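You operate a simulated robot arm through the tools that you are given. There is no shell and no other tool.

You are at the controls of a simulated two-armed robot. One attempt, no reset.

JOB
Take the blue tea towel from the table top and lay it out flat on the top of the breakfast bar.

It is judged by the outcome, as a careful person would: the job done as asked, and still so three seconds after it is handed in. It fails if anything else is knocked over, pushed out of place, dropped, spilled or broken. Flat cloth is picked up by pressing the open fingertips on it (5 to 10 N) and closing them slowly along it; thin cloth reads only 2 to 8 mm in the jaws.

ROBOT AND FRAMES
Two 7-joint arms with two-finger parallel grippers on one trunk, on a base that drives. Base frame: it is fixed to the floor where the robot stands at the start and does not move with it; the origin is under the middle of the robot, x ahead of it, y to its left, z up; the surface under the hand at the start is at about z = 750. Readings come in mm, degrees, newtons and seconds.
The left shoulder is at the start at [20, 138, 1050], the right one opposite. With the tool pointing down near the work surface each hand reaches from about 160 to 500 mm from the robot's upright axis, wherever it stands, measured 20 degrees to its own side. Places, roughly: top of the breakfast bar [300, 2100, 900]. Payload 1.57 kg a hand.
Tool frame (each hand has its own): the origin (TCP) lies between the finger pads and is the grasp point; the fingertips stand 30 mm ahead of it; z points along the fingers, y is the line along which they close. Largest opening 80 mm; finger width 17, thickness 12; the body of the gripper, 40 by 82 mm, starts 80 mm behind the TCP.
Orientation is that of the tool frame in the base frame, as a unit quaternion [w, x, y, z]. With the fingers straight down and closing along the base's y, the tool's x points along the base's -x, its y along +y and its z along -z.

CONTROLS
- The arms move only by the tool move_arm. It takes "left_moves", "right_moves" or both (then of equal length, played together; a hand with none holds still); each is a list of rows, each an object of numbers (a shift or turn left out is 0, a gripper value left out holds the last): "ax", "ay", "az": the turn, a rotation vector about the tool's x, y, z in rad; "tx", "ty", "tz": the shift along the tool's x, y, z in cm; "gripper": the finger opening in cm, from 0 to 8. In form: [{"ax": .., "ay": .., "az": .., "tx": .., "ty": .., "tz": .., "gripper": ..}, ...]. A call has 1 to 20 rows; each row is the pose to reach, as a shift and turn from the pose commanded when the call began, along the tool's axes at that moment. A row lasts 0.2 s, in which the tool goes at most 50 mm and 8.6 degrees; a call with a longer step from one row to the next is refused whole, and so is a gripper value outside its range. A pose out of reach is approached as far as the arm can. The call stops where the force on the tool passes 40 N (or 10 N more than at its start, if that is more) or the arm is blocked; 0.2 s more then pass. The fingers move at their own pace (about 45 mm/s each) and stop on an object; they squeeze with about 25 N. The grip force told is the motor's: it shows also when the fingers shut on nothing. Time passes only in rows, and 0.2 s behind the last, so rows that repeat a pose let the fingers close. It gives the time, the measured TCP pose, the force on the tool (base axes), the opening and the grip force at its end, in the units of the frame above (readings bear some noise), with the torque about the TCP (base axes, N m) and any sound that the robot's microphone picked up.
- Cameras (640 x 400 px; columns grow to the right, rows downward): "scene" is now at [184.1, 41.6, 963.9]; the picture's right is [0.45, -0.89, 0.00], its down [-0.24, -0.12, -0.96] and it looks along [0.86, 0.43, -0.26] (base axes); focal length 214 px, centre (320, 200). "left" rides on the left gripper at [72, 7, -122] in its tool frame; the picture's right is [-0.09, 1.00, 0.00], its down [-0.84, -0.08, -0.54] and it looks along [-0.54, -0.05, 0.84] (tool axes); focal length 238 px, centre (320, 200). "right" rides on the right gripper at [72, -7, -122] in its tool frame; the picture's right is [0.09, 1.00, 0.00], its down [-0.84, 0.08, -0.54] and it looks along [-0.54, 0.05, 0.84] (tool axes); focal length 238 px, centre (320, 200). There is no depth. A picture from a camera that has moved, and an enlarged one, comes with that camera's place and axes in the base frame and with its lens.
- get_image(camera): a new picture of that camera. No time passes.
- lift_body(by): slides the trunk up (or, below 0, down) by that many mm; the arms and the scene camera ride with it, the base frame stays. It gives what a move gives, with no picture.
- steer(legs): drives the robot by 1 to 6 legs, each [ahead, left, turn to the left] in mm, mm and degrees, along the robot's own axes; the way and the turn of a leg run together, so that a leg with both is an arc; at most 1500 mm and 180 degrees a leg. The arms and the cameras ride along, it lands a little off, and it stops where it bumps. It gives what a move gives.
- pan_tilt(pan, tilt): turns the head with the scene camera to pan (to the left, within 60 degrees either way) and tilt (down, from -29 to 69), counted from straight ahead of the robot. It gives what a move gives.
- zoom(camera, box): a new picture of the part [left, top, right, bottom] of that camera's present view, enlarged. No time passes.
- hand_in(): hands the job in; it is judged then, once.

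Nothing tells you exact positions but the pictures and the camera data. Unless the task says otherwise, let go and move clear before handing in.

The tools are called after "Request:" as name(argument=value, ...) on one line, values as JSON. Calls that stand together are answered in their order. move_arm: Moves the arms, as the interface text tells. Its arguments: {"type":"object","properties":{"left_moves":{"type":"array","items":{"type":"object","properties":{"ax":{"type":"number"},"ay":{"type":"number"},"az":{"type":"number"},"tx":{"type":"number"},"ty":{"type":"number"},"tz":{"type":"number"},"gripper":{"type":"number"}}}},"right_moves":{"type":"array","items":{"type":"object","properties":{"ax":{"type":"number"},"ay":{"type":"number"},"az":{"type":"number"},"tx":{"type":"number"},"ty":{"type":"number"},"tz":{"type":"number"},"gripper":{"type":"number"}}}}},"required":[]} The other tools are called the same way: lift_body (by) slides the trunk up or down; steer (legs) drives the base; pan_tilt (pan, tilt) turns the head that bears the scene camera; get_image (camera) takes a picture; zoom (camera, box) takes an enlarged picture of a part of a camera's view; hand_in () hands the job in.

At the start:

```text
time: 0.0
left_eef_pos: [265.5, 282.6, 860.2]
left_ee_rot: [0.0, 0.0, 1.0, 0.0]
left_contact_force: [-1.0, 0.0, -0.1]
left_wrist_torque: [-0.02, 0.0, 0.0]
left_width: 80.1
left_grasp_force: 0.1
right_eef_pos: [295.1, 18.7, 906.0]
right_ee_rot: [0.0, -0.001, 1.0, 0.0]
right_contact_force: [-0.7, 0.5, -0.3]
right_wrist_torque: [0.02, 0.0, 0.02]
right_width: 80.1
right_grasp_force: 0.0
trunk travel left (down, up): [-425.0, 815.0]
robot x, y, heading: [-0.6, 2.5, -0.1]
head pan, tilt: [26.8, 15.3]
```

scene: 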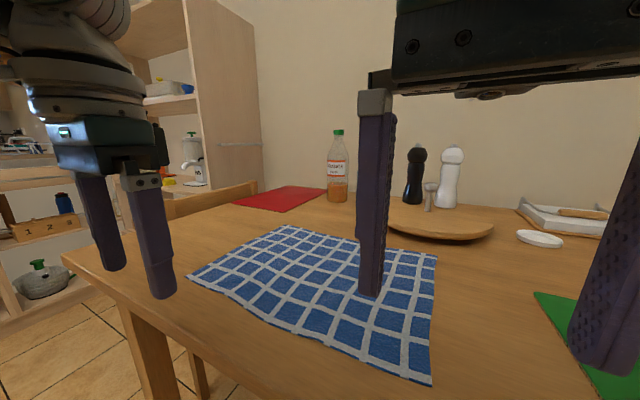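
right: 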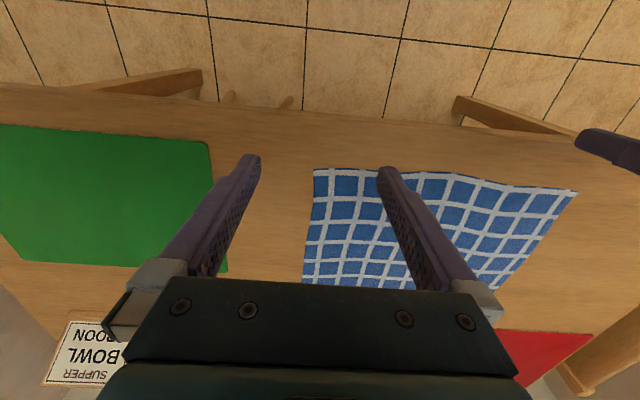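
left: 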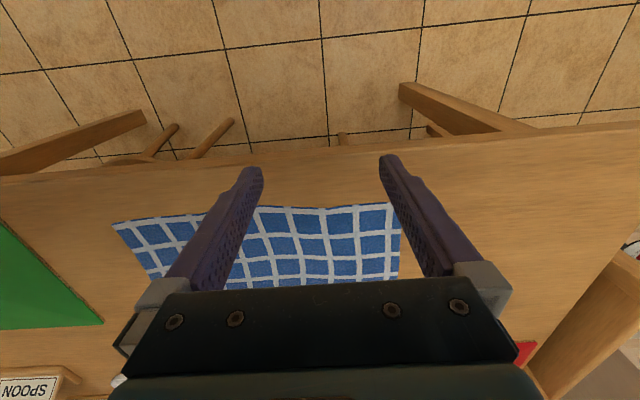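

I see a blue-and-white checked tea towel on the table ahead of me, roughly from x 360–625 and y 10–370. I'll look around toward the breakfast bar before planning the pickup.

Request:
pan_tilt(pan=60, tilt=10)

```text
time: 1.0
left_eef_pos: [266.5, 283.9, 861.1]
left_ee_rot: [0.0, 0.001, 1.0, 0.0]
left_contact_force: [0.4, -0.4, -0.5]
left_wrist_torque: [-0.03, -0.01, 0.01]
left_width: 80.1
left_grasp_force: 0.1
right_eef_pos: [294.8, 18.8, 905.6]
right_ee_rot: [0.0, 0.001, 1.0, 0.001]
right_contact_force: [-0.2, -0.7, 0.8]
right_wrist_torque: [0.02, -0.01, -0.01]
right_width: 80.2
right_grasp_force: 0.1
trunk travel left (down, up): [-425.0, 815.0]
robot x, y, heading: [0.8, -1.2, 0.0]
head pan, tilt: [60.0, 10.0]
```

The head has turned toward the left. I'll take the picture to find the bar.

Request:
get_image(camera="scene")

```text
taken
camera scene: at [147.3, 80.0, 972.5], right [0.87, -0.5, 0.0], down [-0.09, -0.15, -0.98], along [0.49, 0.85, -0.17], focal length 214 px, centre (320, 200)
```

scene: 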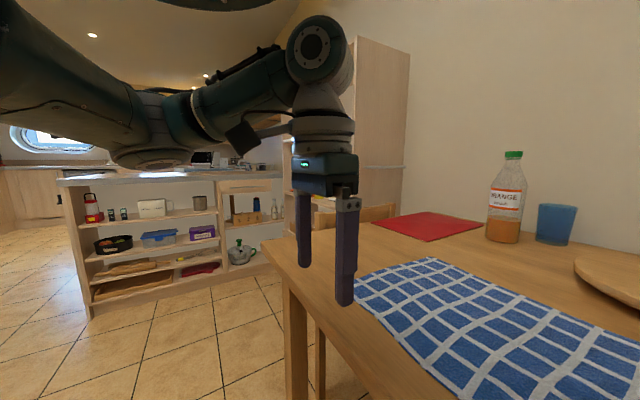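

The breakfast bar is the shelved counter at the left. I'll zoom in on its top.

Request:
zoom(camera="scene", box=[40, 120, 360, 320])

Request:
zoom(camera="scene", box=[260, 180, 640, 400])

```text
2.00 times, centred on (200, 220) of scene
camera zoom: at [147.3, 80.0, 972.5], right [0.87, -0.5, 0.0], down [-0.09, -0.15, -0.98], along [0.49, 0.85, -0.17], focal length 429 px, centre (560, 160)
```

zoom: 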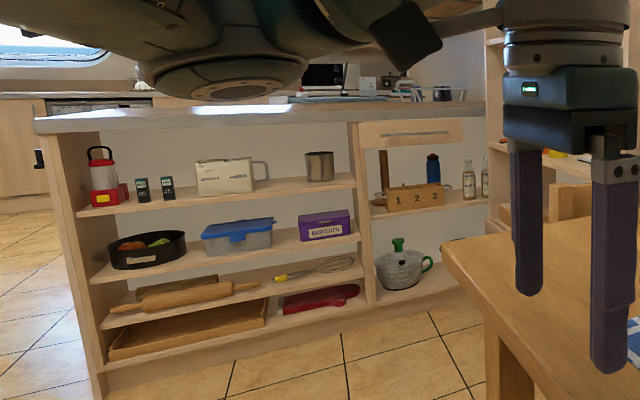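

```text
1.68 times, centred on (450, 290) of scene
camera zoom: at [147.3, 80.0, 972.5], right [0.87, -0.5, 0.0], down [-0.09, -0.15, -0.98], along [0.49, 0.85, -0.17], focal length 361 px, centre (101, 48)
```

zoom: 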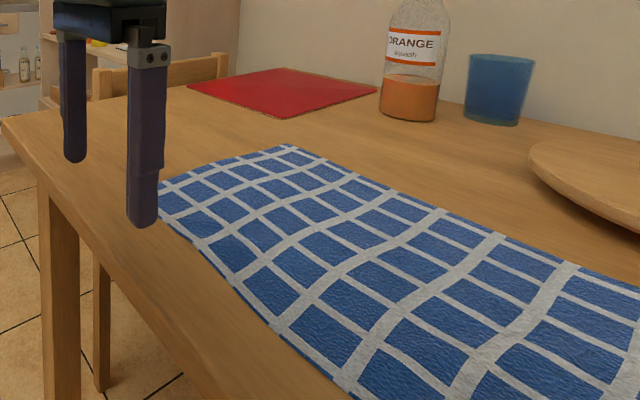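

The bar is a counter with shelves, its near face around y≈1850 and its top about z=900. First I'll centre the robot on the towel by shifting about 190 mm to the left, then look at the towel squarely.

Request:
steer(legs=[[0, 190, 0]])

Request:
pan_tilt(pan=0, tilt=40)

Request:
get_image(camera="scene")

Request:
get_image(camera="left")

Request:
get_image(camera="right")

```text
time: 2.5
left_eef_pos: [267.4, 471.7, 860.8]
left_ee_rot: [0.001, 0.0, 1.0, 0.0]
left_contact_force: [-0.3, 0.6, -0.1]
left_wrist_torque: [0.04, -0.05, 0.02]
left_width: 80.0
left_grasp_force: 0.2
right_eef_pos: [294.6, 207.9, 906.6]
right_ee_rot: [0.0, 0.001, 1.0, 0.0]
right_contact_force: [0.3, -0.2, 0.6]
right_wrist_torque: [0.0, 0.0, -0.02]
right_width: 79.7
right_grasp_force: 0.0
trunk travel left (down, up): [-425.0, 815.0]
robot x, y, heading: [0.8, 191.8, -0.1]
head pan, tilt: [60.0, 10.0]
```

```text
time: 3.8
left_eef_pos: [267.3, 472.5, 860.3]
left_ee_rot: [0.0, 0.002, 1.0, 0.001]
left_contact_force: [0.4, -0.3, 0.0]
left_wrist_torque: [0.01, 0.02, 0.01]
left_width: 79.9
left_grasp_force: 0.1
right_eef_pos: [295.0, 206.8, 906.0]
right_ee_rot: [0.0, 0.001, 1.0, 0.0]
right_contact_force: [-0.1, -0.4, 1.0]
right_wrist_torque: [0.03, 0.0, -0.02]
right_width: 80.1
right_grasp_force: 0.1
trunk travel left (down, up): [-425.0, 815.0]
robot x, y, heading: [-2.5, 186.4, 0.1]
head pan, tilt: [0.0, 40.0]
```

```text
taken
camera scene: at [185.9, 187.4, 924.9], right [0.0, -1.0, 0.0], down [-0.64, 0.0, -0.77], along [0.77, 0.0, -0.64], focal length 214 px, centre (320, 200)
```

scene: 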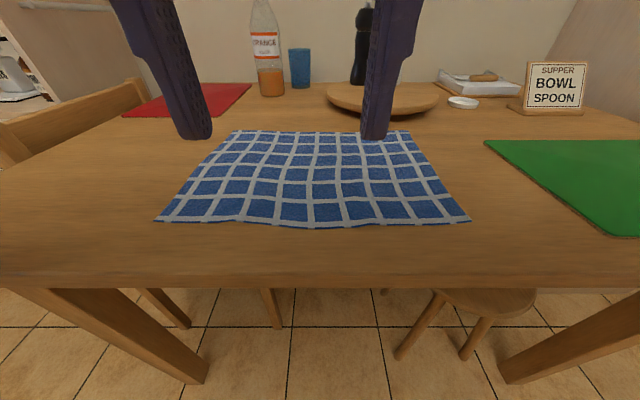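

```text
taken
camera left: at [195.5, 479.2, 982.5], right [0.09, 1.0, 0.0], down [0.84, -0.08, 0.54], along [0.54, -0.05, -0.84], focal length 238 px, centre (320, 200)
```

left: 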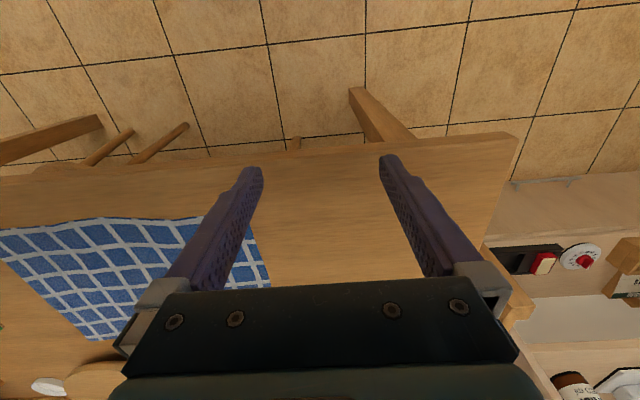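

```text
taken
camera right: at [223.3, 200.9, 1028.4], right [-0.09, 1.0, 0.0], down [0.84, 0.08, 0.54], along [0.54, 0.05, -0.84], focal length 238 px, centre (320, 200)
```

right: 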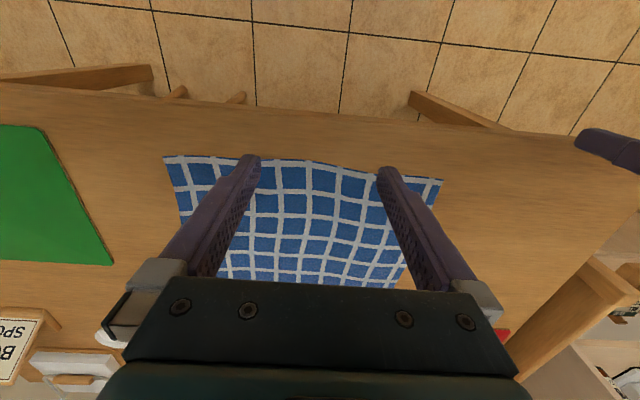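

The towel's near edge runs from about [357, 375] to [357, 17], with the far edge at x≈616. I'll zoom in on the near corners for detail.

Request:
zoom(camera="scene", box=[140, 190, 300, 290])

Request:
zoom(camera="scene", box=[340, 190, 500, 290])

```text
4.00 times, centred on (220, 240) of scene
camera zoom: at [185.9, 187.4, 924.9], right [0.0, -1.0, 0.0], down [-0.64, 0.0, -0.77], along [0.77, 0.0, -0.64], focal length 858 px, centre (720, 40)
```

zoom: 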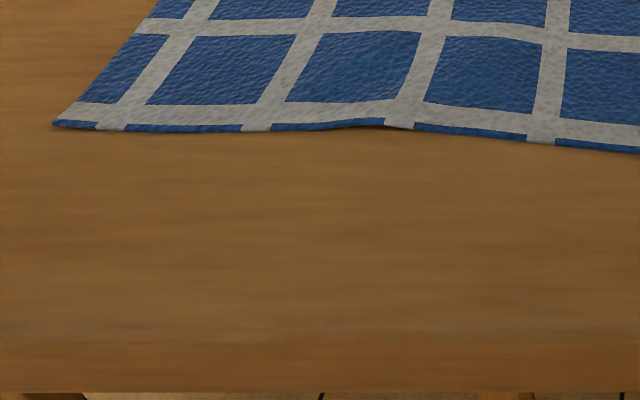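

```text
4.00 times, centred on (420, 240) of scene
camera zoom: at [185.9, 187.4, 924.9], right [0.0, -1.0, 0.0], down [-0.64, 0.0, -0.77], along [0.77, 0.0, -0.64], focal length 858 px, centre (-80, 40)
```

zoom: 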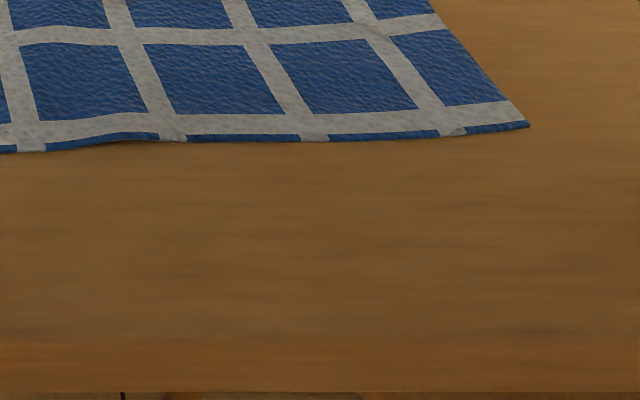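

The near corners are at about [357, 377] and [356, 15]. I'll bring both hands over points about 13 mm inside the near edge and 36 mm in from each side, with fingers partly open, stopping ~25 mm above the cloth.

Request:
move_arm(left_moves=[{"tx": -1.7, "ty": -2.2, "gripper": 3.4}, {"tx": -3.4, "ty": -4.4, "gripper": 3.4}, {"tx": -5.1, "ty": -6.6, "gripper": 3.4}, {"tx": -6.8, "ty": -8.8, "gripper": 3.4}, {"tx": -8.5, "ty": -11.0, "gripper": 3.4}, {"tx": -10.2, "ty": -13.2, "gripper": 3.4}, {"tx": -10.2, "ty": -13.2, "tz": 1.5, "gripper": 3.4}, {"tx": -10.2, "ty": -13.2, "tz": 3.0, "gripper": 3.4}, {"tx": -10.2, "ty": -13.2, "tz": 4.5, "gripper": 3.4}, {"tx": -10.2, "ty": -13.2, "tz": 5.5, "gripper": 3.4}, {"tx": -10.2, "ty": -13.2, "tz": 5.5, "gripper": 3.4}], right_moves=[{"tx": -1.2, "ty": -2.6, "gripper": 3.4}, {"tx": -2.4, "ty": -5.2, "gripper": 3.4}, {"tx": -3.6, "ty": -7.8, "gripper": 3.4}, {"tx": -4.8, "ty": -10.4, "gripper": 3.4}, {"tx": -6.0, "ty": -13.0, "gripper": 3.4}, {"tx": -7.3, "ty": -15.6, "gripper": 3.4}, {"tx": -7.3, "ty": -15.6, "tz": 3.0, "gripper": 3.4}, {"tx": -7.3, "ty": -15.6, "tz": 6.0, "gripper": 3.4}, {"tx": -7.3, "ty": -15.6, "tz": 8.5, "gripper": 3.4}, {"tx": -7.3, "ty": -15.6, "tz": 10.1, "gripper": 3.4}, {"tx": -7.3, "ty": -15.6, "tz": 10.1, "gripper": 3.4}])

Request:
get_image(camera="scene")

Request:
get_image(camera="left")

Request:
get_image(camera="right")

```text
time: 6.2
left_eef_pos: [367.6, 339.4, 806.7]
left_ee_rot: [0.0, 0.001, 1.0, 0.0]
left_contact_force: [0.1, -0.5, -0.3]
left_wrist_torque: [0.0, -0.01, 0.02]
left_width: 34.2
left_grasp_force: 0.0
right_eef_pos: [368.8, 51.0, 804.5]
right_ee_rot: [0.0, 0.001, 1.0, 0.0]
right_contact_force: [-0.3, -0.7, -0.8]
right_wrist_torque: [0.0, -0.04, -0.01]
right_width: 34.2
right_grasp_force: 0.0
trunk travel left (down, up): [-425.0, 815.0]
robot x, y, heading: [3.9, 189.9, -0.0]
head pan, tilt: [0.0, 40.0]
```

```text
taken
camera scene: at [185.9, 187.3, 924.9], right [0.0, -1.0, 0.0], down [-0.64, 0.0, -0.77], along [0.77, 0.0, -0.64], focal length 214 px, centre (320, 200)
```

scene: 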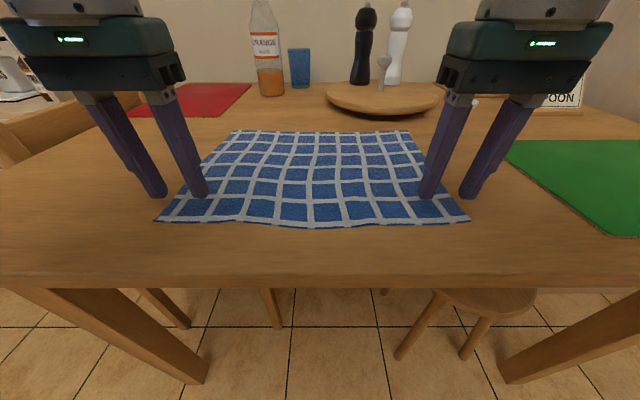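

```text
taken
camera left: at [297.6, 346.7, 928.3], right [0.09, 1.0, 0.0], down [0.84, -0.08, 0.54], along [0.54, -0.05, -0.84], focal length 238 px, centre (320, 200)
```

left: 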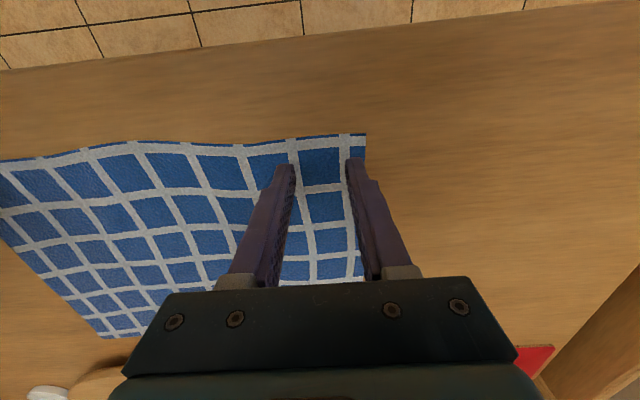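

```text
taken
camera right: at [297.3, 44.7, 926.4], right [-0.09, 1.0, 0.0], down [0.84, 0.08, 0.54], along [0.54, 0.05, -0.84], focal length 238 px, centre (320, 200)
```

right: 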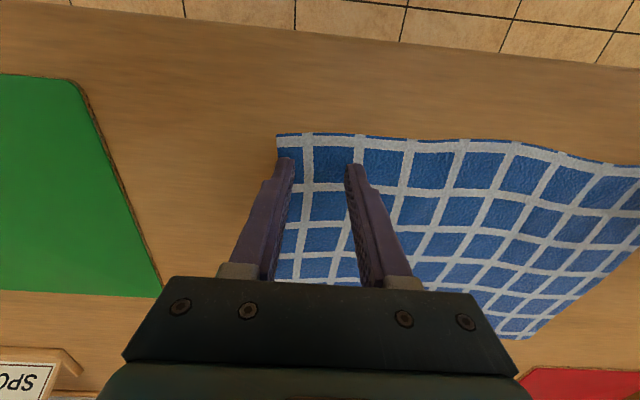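

Both hands sit right over the near corners: left centre about 36 mm and right about 34 mm in from the sides. I'll go down to just above the cloth.

Request:
move_arm(left_moves=[{"tz": 0.8}, {"tz": 1.6}, {"tz": 2.3}, {"tz": 2.3}], right_moves=[{"tz": 0.7}, {"tz": 1.4}, {"tz": 2.1}, {"tz": 2.1}])

```text
time: 7.2
left_eef_pos: [370.3, 340.0, 782.8]
left_ee_rot: [0.0, 0.0, 1.0, 0.0]
left_contact_force: [0.2, 0.5, 0.6]
left_wrist_torque: [-0.01, 0.0, -0.01]
left_width: 33.9
left_grasp_force: 0.0
right_eef_pos: [367.4, 50.0, 783.3]
right_ee_rot: [0.0, 0.0, 1.0, 0.0]
right_contact_force: [-0.3, 0.1, 0.4]
right_wrist_torque: [0.02, 0.02, 0.01]
right_width: 34.0
right_grasp_force: 0.1
trunk travel left (down, up): [-425.0, 815.0]
robot x, y, heading: [1.3, 187.2, -0.2]
head pan, tilt: [0.0, 40.0]
```

The fingertips are 2–3 mm above the table. I'll keep lowering in millimetre steps until I feel contact.

Request:
move_arm(left_moves=[{"tz": 0.1}, {"tz": 0.2}], right_moves=[{"tz": 0.1}, {"tz": 0.2}])

```text
time: 7.8
left_eef_pos: [370.1, 340.1, 781.2]
left_ee_rot: [0.0, 0.0, 1.0, 0.001]
left_contact_force: [-1.8, 0.2, 11.2]
left_wrist_torque: [0.1, 0.09, 0.05]
left_width: 33.8
left_grasp_force: 0.0
right_eef_pos: [367.8, 49.7, 782.3]
right_ee_rot: [0.0, 0.001, 1.0, -0.001]
right_contact_force: [0.9, -0.7, -0.3]
right_wrist_torque: [0.04, 0.0, 0.0]
right_width: 34.0
right_grasp_force: 0.1
trunk travel left (down, up): [-425.0, 815.0]
robot x, y, heading: [-0.4, 185.6, 0.2]
head pan, tilt: [0.0, 40.0]
```

The left fingertips press at 11 N; the right is not touching yet. I'll ease the left slightly and lower the right a bit.

Request:
move_arm(left_moves=[{"tz": -0.03}, {"tz": -0.03}], right_moves=[{"tz": 0.06}, {"tz": 0.12}])

```text
time: 8.4
left_eef_pos: [369.0, 340.5, 781.9]
left_ee_rot: [0.001, 0.0, 1.0, 0.0]
left_contact_force: [-3.3, -0.3, 16.8]
left_wrist_torque: [0.11, 0.17, 0.02]
left_width: 33.6
left_grasp_force: 0.1
right_eef_pos: [368.8, 50.6, 781.7]
right_ee_rot: [-0.001, 0.002, 1.0, 0.0]
right_contact_force: [-0.1, 0.0, 1.2]
right_wrist_torque: [-0.02, 0.04, -0.03]
right_width: 34.0
right_grasp_force: 0.0
trunk travel left (down, up): [-425.0, 815.0]
robot x, y, heading: [-2.9, 188.7, 0.0]
head pan, tilt: [0.0, 40.0]
```

The left force rose to 17 N as the arm settled, so I'll raise the left by 1 mm and lower the right half a millimetre.

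Request:
move_arm(left_moves=[{"tz": -0.05}, {"tz": -0.08}, {"tz": -0.08}], right_moves=[{"tz": 0.03}, {"tz": 0.05}, {"tz": 0.05}])

```text
time: 9.2
left_eef_pos: [369.4, 340.6, 780.9]
left_ee_rot: [0.0, 0.001, 1.0, 0.0]
left_contact_force: [1.0, 0.4, 5.7]
left_wrist_torque: [0.03, -0.01, -0.02]
left_width: 34.1
left_grasp_force: 0.0
right_eef_pos: [367.9, 51.7, 782.5]
right_ee_rot: [0.0, 0.001, 1.0, 0.0]
right_contact_force: [-0.5, 1.1, 6.4]
right_wrist_torque: [-0.08, 0.03, -0.02]
right_width: 33.9
right_grasp_force: 0.1
trunk travel left (down, up): [-425.0, 815.0]
robot x, y, heading: [2.5, 189.4, -0.1]
head pan, tilt: [0.0, 40.0]
```

Both press at about 6 N. Now I'll close both grippers slowly along the cloth, 2 mm per row.

Request:
move_arm(left_moves=[{"tz": 0.02, "gripper": 3.2}, {"tz": 0.02, "gripper": 3.0}, {"tz": 0.02, "gripper": 2.8}, {"tz": 0.02, "gripper": 2.6}, {"tz": 0.02, "gripper": 2.4}, {"tz": 0.02, "gripper": 2.2}, {"tz": 0.02, "gripper": 2.0}, {"tz": 0.02, "gripper": 1.8}, {"tz": 0.02, "gripper": 1.6}, {"tz": 0.02, "gripper": 1.4}], right_moves=[{"tz": 0.01, "gripper": 3.2}, {"tz": 0.01, "gripper": 3.0}, {"tz": 0.01, "gripper": 2.8}, {"tz": 0.01, "gripper": 2.6}, {"tz": 0.01, "gripper": 2.4}, {"tz": 0.01, "gripper": 2.2}, {"tz": 0.01, "gripper": 2.0}, {"tz": 0.01, "gripper": 1.8}, {"tz": 0.01, "gripper": 1.6}, {"tz": 0.01, "gripper": 1.4}])

Request:
get_image(camera="left")

Request:
get_image(camera="right")

```text
time: 11.4
left_eef_pos: [368.5, 340.0, 781.1]
left_ee_rot: [-0.001, 0.001, 1.0, 0.0]
left_contact_force: [0.2, -0.3, 1.3]
left_wrist_torque: [-0.02, 0.02, -0.01]
left_width: 14.0
left_grasp_force: 0.0
right_eef_pos: [368.4, 49.3, 781.8]
right_ee_rot: [0.001, 0.001, 1.0, 0.0]
right_contact_force: [0.9, 0.3, 8.6]
right_wrist_torque: [-0.05, 0.0, -0.01]
right_width: 14.7
right_grasp_force: 0.0
trunk travel left (down, up): [-425.0, 815.0]
robot x, y, heading: [-2.8, 187.7, -0.3]
head pan, tilt: [0.0, 40.0]
```

```text
taken
camera left: at [297.6, 346.7, 903.6], right [0.09, 1.0, 0.0], down [0.84, -0.08, 0.54], along [0.54, -0.05, -0.84], focal length 238 px, centre (320, 200)
```

left: 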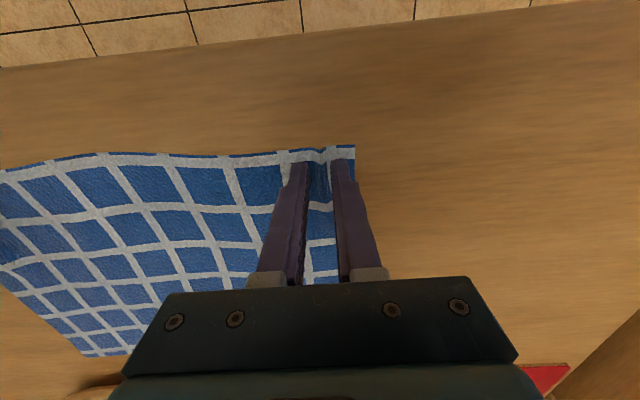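

```text
taken
camera right: at [296.9, 44.7, 903.3], right [-0.09, 1.0, 0.0], down [0.84, 0.08, 0.54], along [0.54, 0.05, -0.84], focal length 238 px, centre (320, 200)
```

right: 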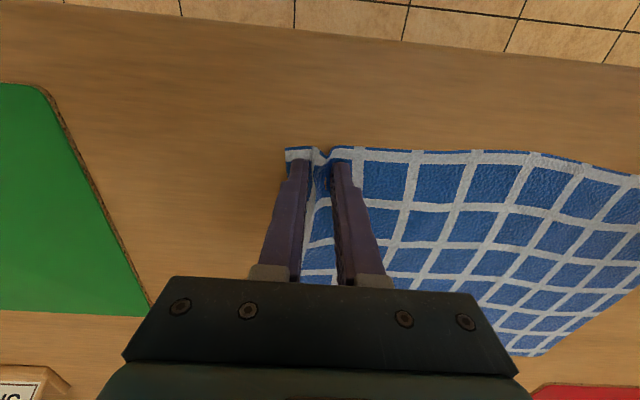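

The cloth is folding up between both pairs of fingers. I'll press the left a touch more and close the rest of the way.

Request:
move_arm(left_moves=[{"tz": 0.05, "gripper": 1.4}, {"tz": 0.06, "gripper": 1.2}, {"tz": 0.06, "gripper": 1.0}, {"tz": 0.06, "gripper": 0.8}, {"tz": 0.06, "gripper": 0.6}, {"tz": 0.06, "gripper": 0.4}, {"tz": 0.06, "gripper": 0.2}, {"tz": 0.06, "gripper": 0.0}, {"tz": 0.06, "gripper": 0.0}, {"tz": 0.06, "gripper": 0.0}], right_moves=[{"tz": 0.0, "gripper": 1.4}, {"tz": 0.0, "gripper": 1.2}, {"tz": 0.0, "gripper": 1.0}, {"tz": 0.0, "gripper": 0.8}, {"tz": 0.0, "gripper": 0.6}, {"tz": 0.0, "gripper": 0.4}, {"tz": 0.0, "gripper": 0.2}, {"tz": 0.0, "gripper": 0.0}, {"tz": 0.0, "gripper": 0.0}, {"tz": 0.0, "gripper": 0.0}])

Request:
get_image(camera="left")

Request:
get_image(camera="right")

```text
time: 13.6
left_eef_pos: [370.1, 339.9, 780.1]
left_ee_rot: [0.0, 0.001, 1.0, -0.001]
left_contact_force: [0.1, -5.9, 16.3]
left_wrist_torque: [-0.11, 0.09, 0.04]
left_width: 2.2
left_grasp_force: 24.1
right_eef_pos: [368.4, 51.8, 781.1]
right_ee_rot: [0.001, 0.0, 1.0, 0.001]
right_contact_force: [0.0, 5.9, 4.0]
right_wrist_torque: [0.15, -0.01, -0.04]
right_width: 2.2
right_grasp_force: 24.2
trunk travel left (down, up): [-425.0, 815.0]
robot x, y, heading: [2.6, 187.5, -0.2]
head pan, tilt: [0.0, 40.0]
```

```text
taken
camera left: at [298.1, 347.0, 903.1], right [0.09, 1.0, 0.0], down [0.84, -0.08, 0.54], along [0.54, -0.05, -0.84], focal length 238 px, centre (320, 200)
```

left: 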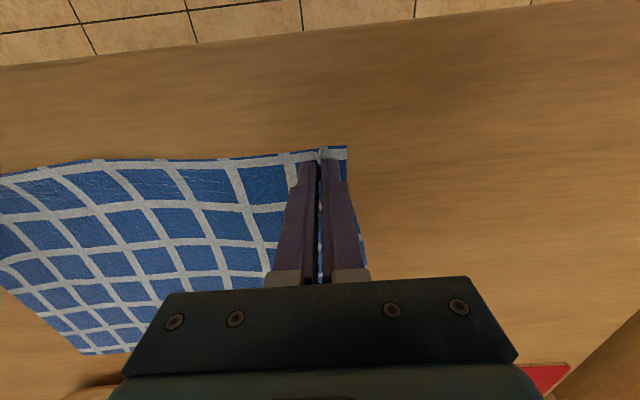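

```text
taken
camera right: at [297.4, 45.4, 903.4], right [-0.09, 1.0, 0.0], down [0.84, 0.08, 0.54], along [0.54, 0.05, -0.84], focal length 238 px, centre (320, 200)
```

right: 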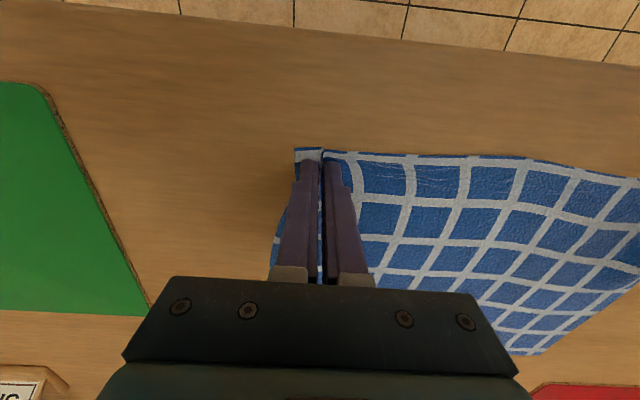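

Both grippers hold a 2 mm double layer of cloth with ~6 N tension between them. I'll relax the tension slightly and lift 8 cm slowly to check the hold.

Request:
move_arm(left_moves=[{"ty": -0.1, "tz": -0.5, "gripper": 0}, {"ty": -0.2, "tz": -1.0}, {"ty": -0.2, "tz": -2.0}, {"ty": -0.2, "tz": -3.0}, {"ty": -0.2, "tz": -4.0}, {"ty": -0.2, "tz": -5.0}, {"ty": -0.2, "tz": -6.0}, {"ty": -0.2, "tz": -7.0}, {"ty": -0.2, "tz": -8.0}, {"ty": -0.2, "tz": -8.0}], right_moves=[{"ty": 0.1, "tz": -0.5, "gripper": 0}, {"ty": 0.2, "tz": -1.0}, {"ty": 0.2, "tz": -2.0}, {"ty": 0.2, "tz": -3.0}, {"ty": 0.2, "tz": -4.0}, {"ty": 0.2, "tz": -5.0}, {"ty": 0.2, "tz": -6.0}, {"ty": 0.2, "tz": -7.0}, {"ty": 0.2, "tz": -8.0}, {"ty": 0.2, "tz": -8.0}])

Request:
get_image(camera="scene")

```text
time: 15.8
left_eef_pos: [368.1, 337.0, 860.8]
left_ee_rot: [0.0, 0.001, 1.0, 0.0]
left_contact_force: [-0.4, -2.5, 0.1]
left_wrist_torque: [-0.07, -0.01, -0.01]
left_width: 2.2
left_grasp_force: 23.4
right_eef_pos: [366.4, 51.9, 860.7]
right_ee_rot: [0.0, 0.001, 1.0, 0.0]
right_contact_force: [1.2, 2.9, -0.5]
right_wrist_torque: [0.07, 0.0, -0.03]
right_width: 2.3
right_grasp_force: 24.2
trunk travel left (down, up): [-425.0, 815.0]
robot x, y, heading: [2.4, 188.7, -0.0]
head pan, tilt: [0.0, 40.0]
```

```text
taken
camera scene: at [185.8, 187.3, 924.8], right [0.0, -1.0, 0.0], down [-0.64, 0.0, -0.77], along [0.77, 0.0, -0.64], focal length 214 px, centre (320, 200)
```

scene: 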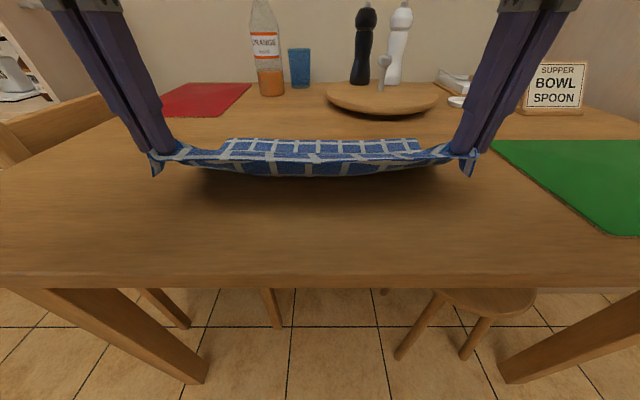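

The towel comes up held at both near corners with a light tension. Now I'll raise the trunk to lift it clear of the table.

Request:
lift_body(by=300)

Request:
get_image(camera="scene")

Request:
get_image(camera="left")

```text
time: 18.8
left_eef_pos: [367.9, 337.3, 1160.1]
left_ee_rot: [0.0, 0.0, 1.0, 0.0]
left_contact_force: [0.0, -3.5, -0.2]
left_wrist_torque: [-0.08, -0.01, 0.03]
left_width: 2.1
left_grasp_force: 23.6
right_eef_pos: [365.8, 53.1, 1161.1]
right_ee_rot: [0.001, 0.001, 1.0, 0.0]
right_contact_force: [0.2, 3.3, 0.0]
right_wrist_torque: [0.1, 0.04, -0.02]
right_width: 2.4
right_grasp_force: 23.8
trunk travel left (down, up): [-725.0, 515.0]
robot x, y, heading: [-3.3, 188.1, -0.1]
head pan, tilt: [0.0, 40.0]
```

```text
taken
camera scene: at [185.8, 187.3, 1224.8], right [0.0, -1.0, 0.0], down [-0.64, 0.0, -0.77], along [0.77, 0.0, -0.64], focal length 214 px, centre (320, 200)
```

scene: 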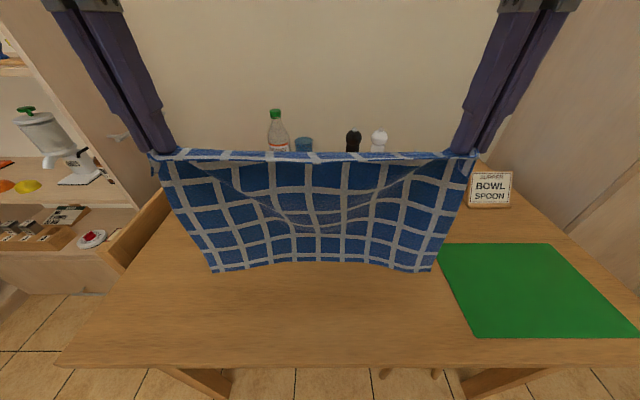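

```text
taken
camera left: at [297.1, 344.2, 1282.3], right [0.09, 1.0, 0.0], down [0.84, -0.08, 0.54], along [0.54, -0.05, -0.84], focal length 238 px, centre (320, 200)
```

left: 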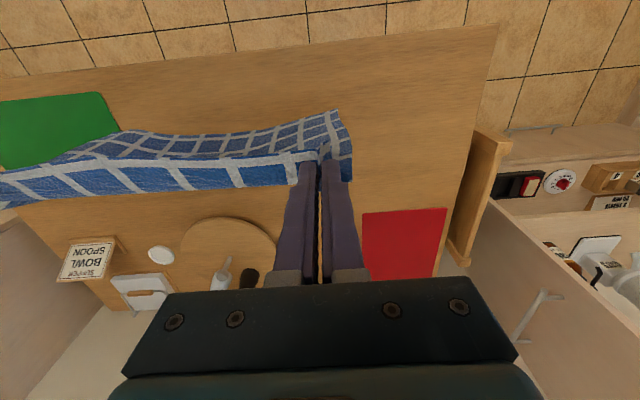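

The towel hangs cleanly like a curtain, bottom edge around z≈900. From this higher vantage I'll look at the bar top again before driving.

Request:
pan_tilt(pan=60, tilt=15)

Request:
get_image(camera="scene")

Request:
zoom(camera="scene", box=[0, 120, 320, 320])

```text
time: 20.1
left_eef_pos: [368.6, 336.8, 1161.3]
left_ee_rot: [-0.001, 0.001, 1.0, 0.0]
left_contact_force: [-0.7, -3.5, 0.4]
left_wrist_torque: [-0.08, -0.02, 0.03]
left_width: 2.3
left_grasp_force: 23.7
right_eef_pos: [366.3, 52.7, 1160.3]
right_ee_rot: [0.001, 0.0, 1.0, 0.0]
right_contact_force: [0.1, 2.6, -0.5]
right_wrist_torque: [0.11, -0.01, -0.04]
right_width: 2.3
right_grasp_force: 24.4
trunk travel left (down, up): [-725.0, 515.0]
robot x, y, heading: [0.9, 188.4, 0.2]
head pan, tilt: [60.0, 15.0]
```

```text
taken
camera scene: at [147.7, 268.2, 1264.4], right [0.87, -0.5, 0.0], down [-0.13, -0.22, -0.97], along [0.48, 0.84, -0.26], focal length 214 px, centre (320, 200)
```

scene: 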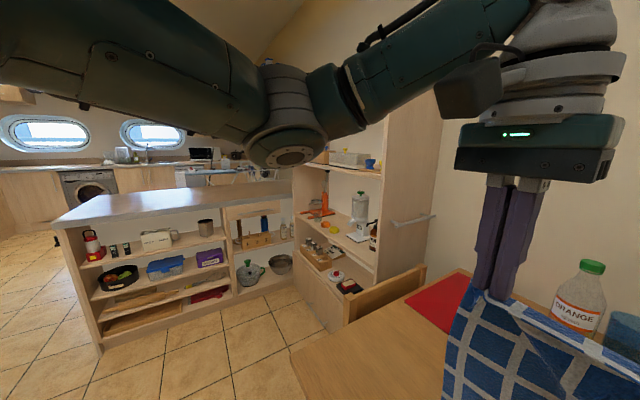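

```text
2.00 times, centred on (160, 220) of scene
camera zoom: at [147.7, 268.2, 1264.4], right [0.87, -0.5, 0.0], down [-0.13, -0.22, -0.97], along [0.48, 0.84, -0.26], focal length 429 px, centre (640, 160)
```

zoom: 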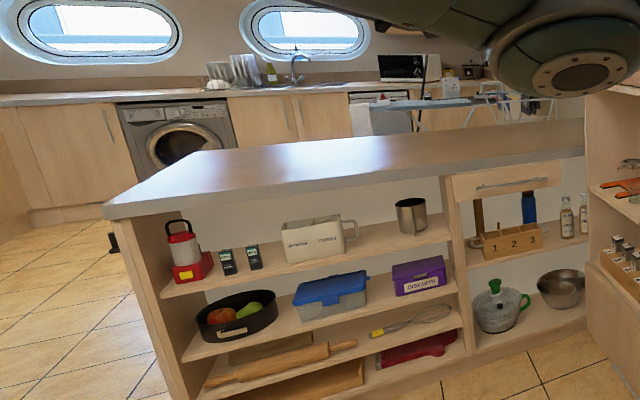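

The bar top is empty and clear; its near edge is at about y≈1723 (x from −475 to 700+), overhanging the shelves by about 110 mm. I'll raise the trunk a little more, back off from the table, slide left past its end and turn to face the bar.

Request:
lift_body(by=90)

Request:
steer(legs=[[-150, 0, 0], [0, 550, 0]])

Request:
get_image(camera="scene")

```text
time: 21.4
left_eef_pos: [368.3, 337.2, 1249.0]
left_ee_rot: [0.0, 0.001, 1.0, 0.001]
left_contact_force: [-0.6, -2.6, -0.1]
left_wrist_torque: [-0.1, 0.0, 0.04]
left_width: 2.4
left_grasp_force: 23.2
right_eef_pos: [366.3, 52.2, 1250.4]
right_ee_rot: [0.0, 0.001, 1.0, -0.001]
right_contact_force: [0.3, 2.7, -0.2]
right_wrist_torque: [0.1, -0.01, -0.05]
right_width: 2.4
right_grasp_force: 23.6
trunk travel left (down, up): [-815.0, 425.0]
robot x, y, heading: [2.3, 190.5, -0.3]
head pan, tilt: [60.0, 15.0]
```

```text
time: 25.5
left_eef_pos: [221.9, 880.0, 1250.0]
left_ee_rot: [0.0, 0.003, 1.0, 0.001]
left_contact_force: [-0.4, -3.3, -0.3]
left_wrist_torque: [-0.12, -0.02, 0.01]
left_width: 2.4
left_grasp_force: 23.0
right_eef_pos: [218.4, 594.7, 1251.2]
right_ee_rot: [0.0, 0.003, 1.0, 0.0]
right_contact_force: [-0.2, 4.1, 0.4]
right_wrist_torque: [0.1, -0.02, -0.02]
right_width: 2.4
right_grasp_force: 23.9
trunk travel left (down, up): [-815.0, 425.0]
robot x, y, heading: [-147.4, 735.8, -0.4]
head pan, tilt: [60.0, 15.0]
```

```text
taken
camera scene: at [1.0, 812.3, 1354.4], right [0.86, -0.51, 0.0], down [-0.13, -0.22, -0.97], along [0.49, 0.83, -0.26], focal length 214 px, centre (320, 200)
```

scene: 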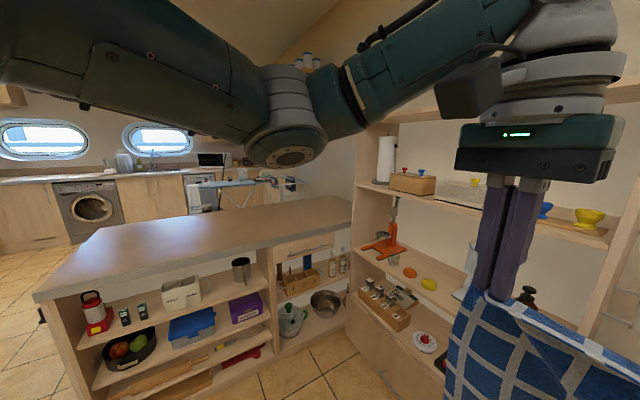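

The bar top (y≈1730–2300, x≈−475 to 740) is clear. I'm past the end of the table; now I'll turn 90° left to face the bar.

Request:
steer(legs=[[0, 0, 45], [0, 0, 45.4]])

Request:
pan_tilt(pan=0, tilt=30)

Request:
get_image(camera="scene")

```text
time: 30.0
left_eef_pos: [-294.0, 1101.4, 1251.2]
left_ee_rot: [0.0, -0.705, 0.709, 0.0]
left_contact_force: [2.9, -0.6, 0.1]
left_wrist_torque: [0.03, -0.13, 0.02]
left_width: 2.1
left_grasp_force: 23.4
right_eef_pos: [-9.4, 1098.3, 1249.3]
right_ee_rot: [0.0, -0.705, 0.709, 0.001]
right_contact_force: [-3.1, 0.1, -0.4]
right_wrist_torque: [-0.01, 0.1, -0.06]
right_width: 2.5
right_grasp_force: 23.4
trunk travel left (down, up): [-815.0, 425.0]
robot x, y, heading: [-141.4, 731.8, 89.7]
head pan, tilt: [60.0, 15.0]
```

```text
time: 31.3
left_eef_pos: [-294.5, 1101.3, 1249.6]
left_ee_rot: [0.0, -0.705, 0.709, 0.0]
left_contact_force: [3.0, -0.3, 0.0]
left_wrist_torque: [0.01, -0.08, -0.03]
left_width: 2.2
left_grasp_force: 23.3
right_eef_pos: [-9.3, 1099.1, 1249.8]
right_ee_rot: [0.0, -0.706, 0.709, 0.0]
right_contact_force: [-2.8, -0.3, 0.5]
right_wrist_torque: [-0.02, 0.1, -0.09]
right_width: 2.6
right_grasp_force: 23.8
trunk travel left (down, up): [-815.0, 425.0]
robot x, y, heading: [-147.2, 730.9, 89.7]
head pan, tilt: [0.0, 30.0]
```

```text
taken
camera scene: at [-145.2, 922.7, 1330.2], right [1.0, 0.0, 0.0], down [0.0, -0.5, -0.87], along [0.0, 0.87, -0.5], focal length 214 px, centre (320, 200)
```

scene: 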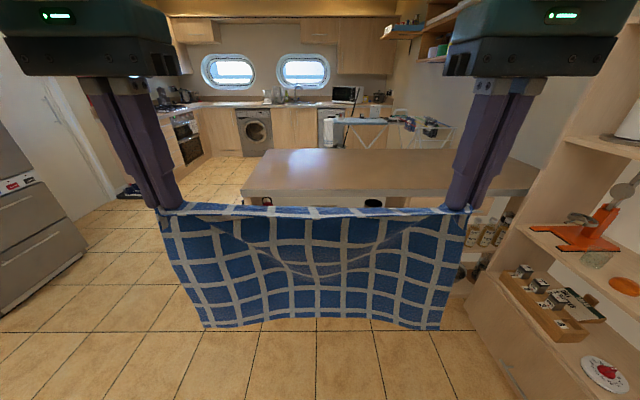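

I'm square to the bar, whose near edge is at about y≈1715. I'll drive ahead and to the right to stand closer, keeping the hanging towel short of the bar, and look again.

Request:
steer(legs=[[0, -230, 0.3], [450, 0, 0]])

Request:
pan_tilt(pan=0, tilt=45)

Request:
get_image(camera="scene")

Request:
get_image(camera="left")

Request:
get_image(camera="right")

```text
time: 35.4
left_eef_pos: [-72.9, 1549.3, 1250.2]
left_ee_rot: [0.0, 0.709, -0.706, 0.001]
left_contact_force: [3.7, -0.1, 0.3]
left_wrist_torque: [-0.04, -0.08, 0.04]
left_width: 2.4
left_grasp_force: 23.3
right_eef_pos: [212.2, 1549.1, 1249.8]
right_ee_rot: [0.0, 0.709, -0.705, 0.0]
right_contact_force: [-2.9, 0.2, 0.0]
right_wrist_torque: [-0.01, 0.07, -0.04]
right_width: 2.5
right_grasp_force: 23.3
trunk travel left (down, up): [-815.0, 425.0]
robot x, y, heading: [82.4, 1185.1, 90.3]
head pan, tilt: [0.0, 30.0]
```

```text
time: 36.1
left_eef_pos: [-70.9, 1548.9, 1250.4]
left_ee_rot: [0.0, 0.709, -0.705, 0.001]
left_contact_force: [2.3, -0.7, -0.6]
left_wrist_torque: [-0.02, -0.06, -0.03]
left_width: 1.9
left_grasp_force: 24.1
right_eef_pos: [212.5, 1550.3, 1250.4]
right_ee_rot: [0.0, 0.708, -0.706, -0.001]
right_contact_force: [-3.3, 0.7, -0.2]
right_wrist_torque: [-0.01, 0.1, -0.05]
right_width: 2.5
right_grasp_force: 23.8
trunk travel left (down, up): [-815.0, 425.0]
robot x, y, heading: [75.3, 1179.9, 90.4]
head pan, tilt: [0.0, 45.0]
```

```text
taken
camera scene: at [78.1, 1363.1, 1307.6], right [1.0, 0.01, 0.0], down [0.0, -0.71, -0.71], along [0.0, 0.71, -0.71], focal length 214 px, centre (320, 200)
```

scene: 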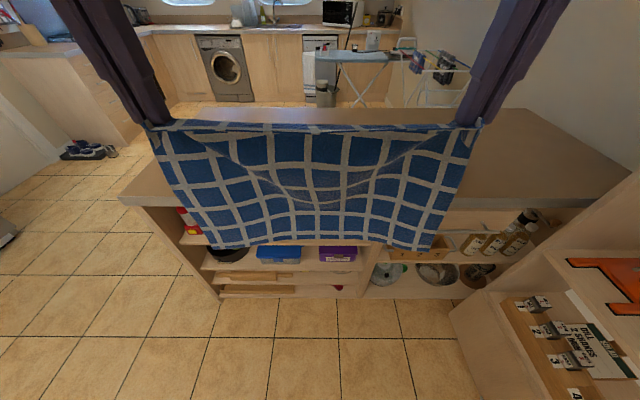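

```text
taken
camera left: at [-78.3, 1478.2, 1372.2], right [-1.0, 0.09, 0.0], down [0.07, 0.84, 0.54], along [0.05, 0.54, -0.84], focal length 238 px, centre (320, 200)
```

left: 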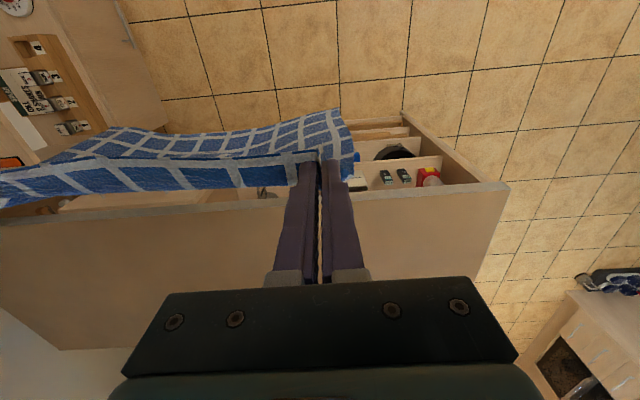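

```text
taken
camera right: at [219.3, 1479.0, 1372.1], right [-1.0, -0.1, 0.0], down [-0.08, 0.84, 0.54], along [-0.05, 0.54, -0.84], focal length 238 px, centre (320, 200)
```

right: 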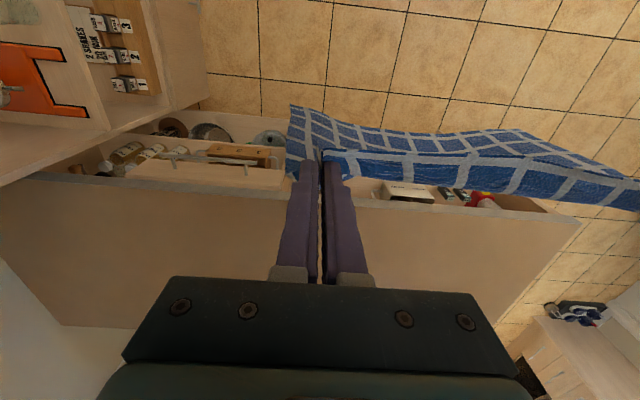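

I need precise bar-edge positions before moving closer, so I'll zoom in on the edges from these viewpoints.

Request:
zoom(camera="scene", box=[90, 150, 250, 250])

Request:
zoom(camera="scene", box=[430, 130, 640, 261])

Request:
zoom(camera="left", box=[320, 100, 544, 240])

```text
4.00 times, centred on (170, 200) of scene
camera zoom: at [78.1, 1363.1, 1307.6], right [1.0, 0.01, 0.0], down [0.0, -0.71, -0.71], along [0.0, 0.71, -0.71], focal length 858 px, centre (920, 200)
```

zoom: 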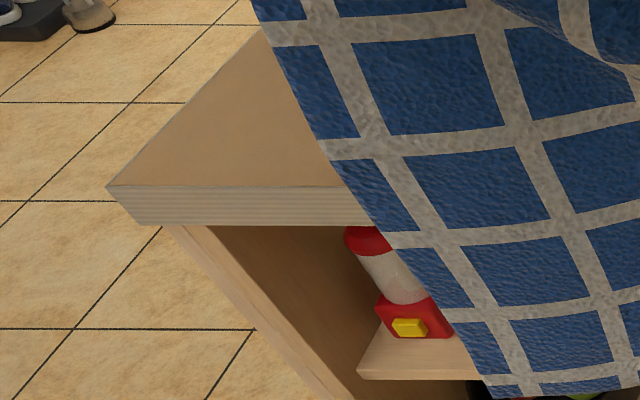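

```text
3.05 times, centred on (535, 196) of scene
camera zoom: at [78.1, 1363.1, 1307.6], right [1.0, 0.01, 0.0], down [0.0, -0.71, -0.71], along [0.0, 0.71, -0.71], focal length 654 px, centre (-335, 214)
```

zoom: 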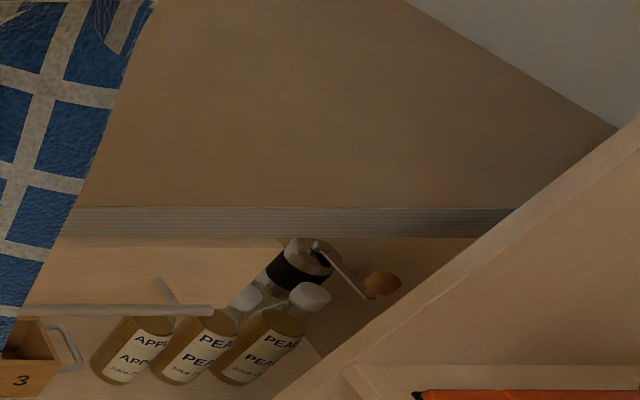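

```text
2.86 times, centred on (432, 170) of left
camera zoom: at [-78.3, 1478.2, 1372.2], right [-1.0, 0.09, 0.0], down [0.07, 0.84, 0.54], along [0.05, 0.54, -0.84], focal length 681 px, centre (0, 286)
```

zoom: 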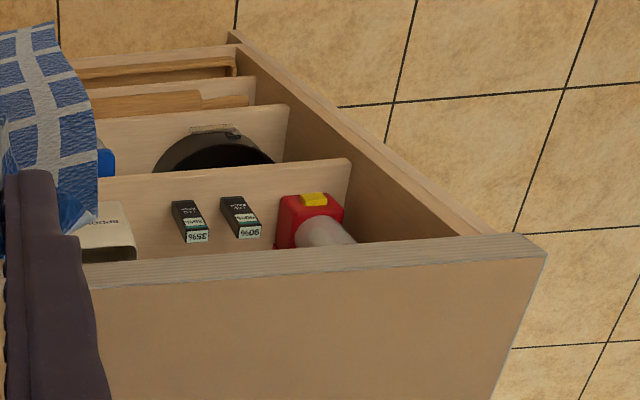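

The corner triangulates to a bar top nearer z≈870–880, edge at y≈1805 and only a small overhang. I'll look straight down to see how far the base sticks out ahead, to know how close I can drive.

Request:
pan_tilt(pan=0, tilt=69)

Request:
get_image(camera="scene")

```text
time: 37.0
left_eef_pos: [-73.0, 1550.1, 1250.1]
left_ee_rot: [0.001, 0.709, -0.705, 0.001]
left_contact_force: [3.4, -0.4, 0.2]
left_wrist_torque: [0.01, -0.11, -0.02]
left_width: 2.1
left_grasp_force: 23.6
right_eef_pos: [211.5, 1549.7, 1250.2]
right_ee_rot: [0.0, 0.709, -0.705, 0.0]
right_contact_force: [-3.5, -0.5, -0.4]
right_wrist_torque: [0.0, 0.12, -0.09]
right_width: 2.5
right_grasp_force: 23.9
trunk travel left (down, up): [-815.0, 425.0]
robot x, y, heading: [76.7, 1182.0, 90.3]
head pan, tilt: [0.0, 68.8]
```

```text
taken
camera scene: at [78.2, 1337.8, 1278.8], right [1.0, 0.01, 0.0], down [0.01, -0.93, -0.36], along [0.0, 0.36, -0.93], focal length 214 px, centre (320, 200)
```

scene: 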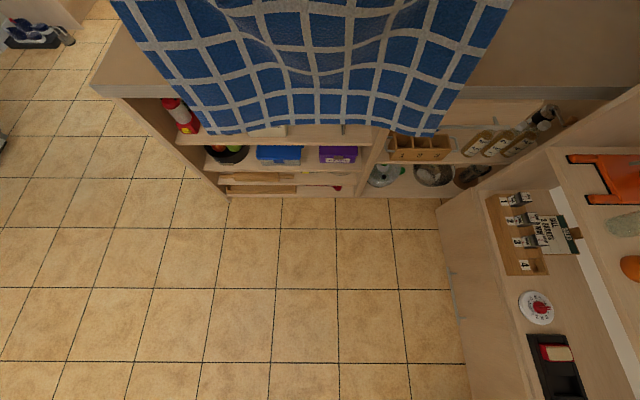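

The base isn't visible in the camera, so I'll be cautious with closeness and use forward-tilted hands for extra reach. I'll test here, in free air: extend both hands ahead to about 600 mm from the axis with a 40° forward tilt.

Request:
move_arm(left_moves=[{"tx": -1.9, "ay": -0.06}, {"tx": -3.8, "ay": -0.12}, {"tx": -5.8, "ay": -0.18}, {"tx": -7.8, "ay": -0.24}, {"tx": -9.7, "ay": -0.3}, {"tx": -11.6, "ay": -0.36}, {"tx": -13.6, "ay": -0.42}, {"tx": -15.5, "ay": -0.48}, {"tx": -17.4, "ay": -0.54}, {"tx": -19.4, "ay": -0.6}, {"tx": -21.3, "ay": -0.66}, {"tx": -23.0, "ay": -0.7}, {"tx": -23.0, "ay": -0.7}], right_moves=[{"tx": -1.9, "ay": -0.06}, {"tx": -3.8, "ay": -0.12}, {"tx": -5.8, "ay": -0.18}, {"tx": -7.8, "ay": -0.24}, {"tx": -9.7, "ay": -0.3}, {"tx": -11.6, "ay": -0.36}, {"tx": -13.6, "ay": -0.42}, {"tx": -15.5, "ay": -0.48}, {"tx": -17.4, "ay": -0.54}, {"tx": -19.4, "ay": -0.6}, {"tx": -21.3, "ay": -0.66}, {"tx": -23.0, "ay": -0.7}, {"tx": -23.0, "ay": -0.7}])

Request:
pan_tilt(pan=0, tilt=35)

Request:
get_image(camera="scene")

```text
time: 39.8
left_eef_pos: [-73.0, 1779.7, 1250.2]
left_ee_rot: [-0.242, 0.666, -0.662, -0.243]
left_contact_force: [1.8, 0.3, 0.4]
left_wrist_torque: [-0.01, -0.05, -0.07]
left_width: 2.3
left_grasp_force: 23.7
right_eef_pos: [210.1, 1780.6, 1250.5]
right_ee_rot: [-0.243, 0.666, -0.663, -0.243]
right_contact_force: [-2.7, 0.5, 0.3]
right_wrist_torque: [-0.01, 0.1, -0.01]
right_width: 2.3
right_grasp_force: 23.8
trunk travel left (down, up): [-815.0, 425.0]
robot x, y, heading: [78.9, 1181.5, 90.0]
head pan, tilt: [0.0, 68.8]
```

```text
time: 40.8
left_eef_pos: [-74.6, 1779.5, 1249.8]
left_ee_rot: [-0.242, 0.666, -0.662, -0.242]
left_contact_force: [2.2, -0.2, 0.7]
left_wrist_torque: [-0.01, -0.08, -0.07]
left_width: 2.3
left_grasp_force: 23.4
right_eef_pos: [209.8, 1780.3, 1249.4]
right_ee_rot: [-0.242, 0.666, -0.663, -0.243]
right_contact_force: [-2.7, 0.8, -0.2]
right_wrist_torque: [0.01, 0.09, -0.01]
right_width: 2.3
right_grasp_force: 23.3
trunk travel left (down, up): [-815.0, 425.0]
robot x, y, heading: [77.4, 1182.9, 90.2]
head pan, tilt: [0.0, 35.0]
```

```text
taken
camera scene: at [78.1, 1369.8, 1322.3], right [1.0, 0.01, 0.0], down [0.0, -0.57, -0.82], along [0.0, 0.82, -0.57], focal length 214 px, centre (320, 200)
```

scene: 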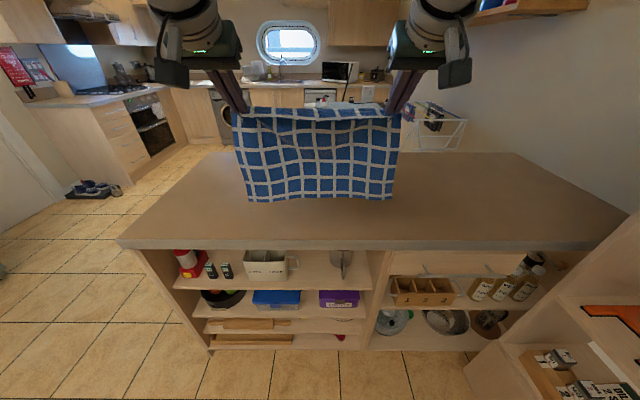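

The hands reach 600 mm ahead comfortably with the tilt, and the whole bar top is visible and empty. I'll drive ahead so the towel hangs over the bar, well above it.

Request:
steer(legs=[[200, 0, 0], [125, 0, 0]])

Request:
get_image(camera="scene")

```text
time: 43.3
left_eef_pos: [-74.7, 2100.1, 1250.0]
left_ee_rot: [-0.242, 0.666, -0.663, -0.242]
left_contact_force: [2.4, 0.5, 0.2]
left_wrist_torque: [-0.02, -0.08, -0.08]
left_width: 2.2
left_grasp_force: 24.1
right_eef_pos: [210.0, 2100.1, 1248.3]
right_ee_rot: [-0.242, 0.666, -0.663, -0.243]
right_contact_force: [-3.4, -0.3, -0.1]
right_wrist_torque: [-0.03, 0.13, 0.01]
right_width: 2.5
right_grasp_force: 23.5
trunk travel left (down, up): [-815.0, 425.0]
robot x, y, heading: [78.6, 1502.4, 90.4]
head pan, tilt: [0.0, 35.0]
```

```text
taken
camera scene: at [77.0, 1690.1, 1322.4], right [1.0, 0.0, 0.0], down [0.0, -0.57, -0.82], along [0.0, 0.82, -0.57], focal length 214 px, centre (320, 200)
```

scene: 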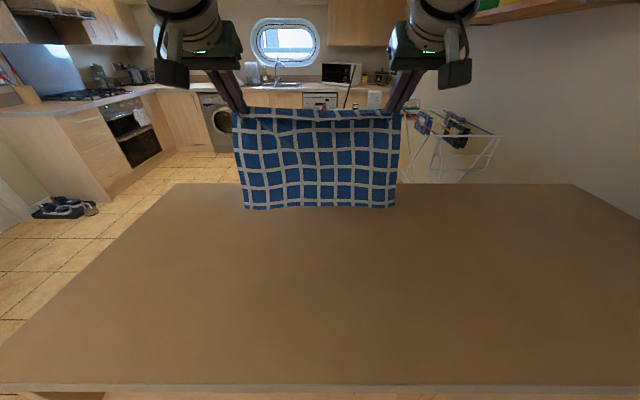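

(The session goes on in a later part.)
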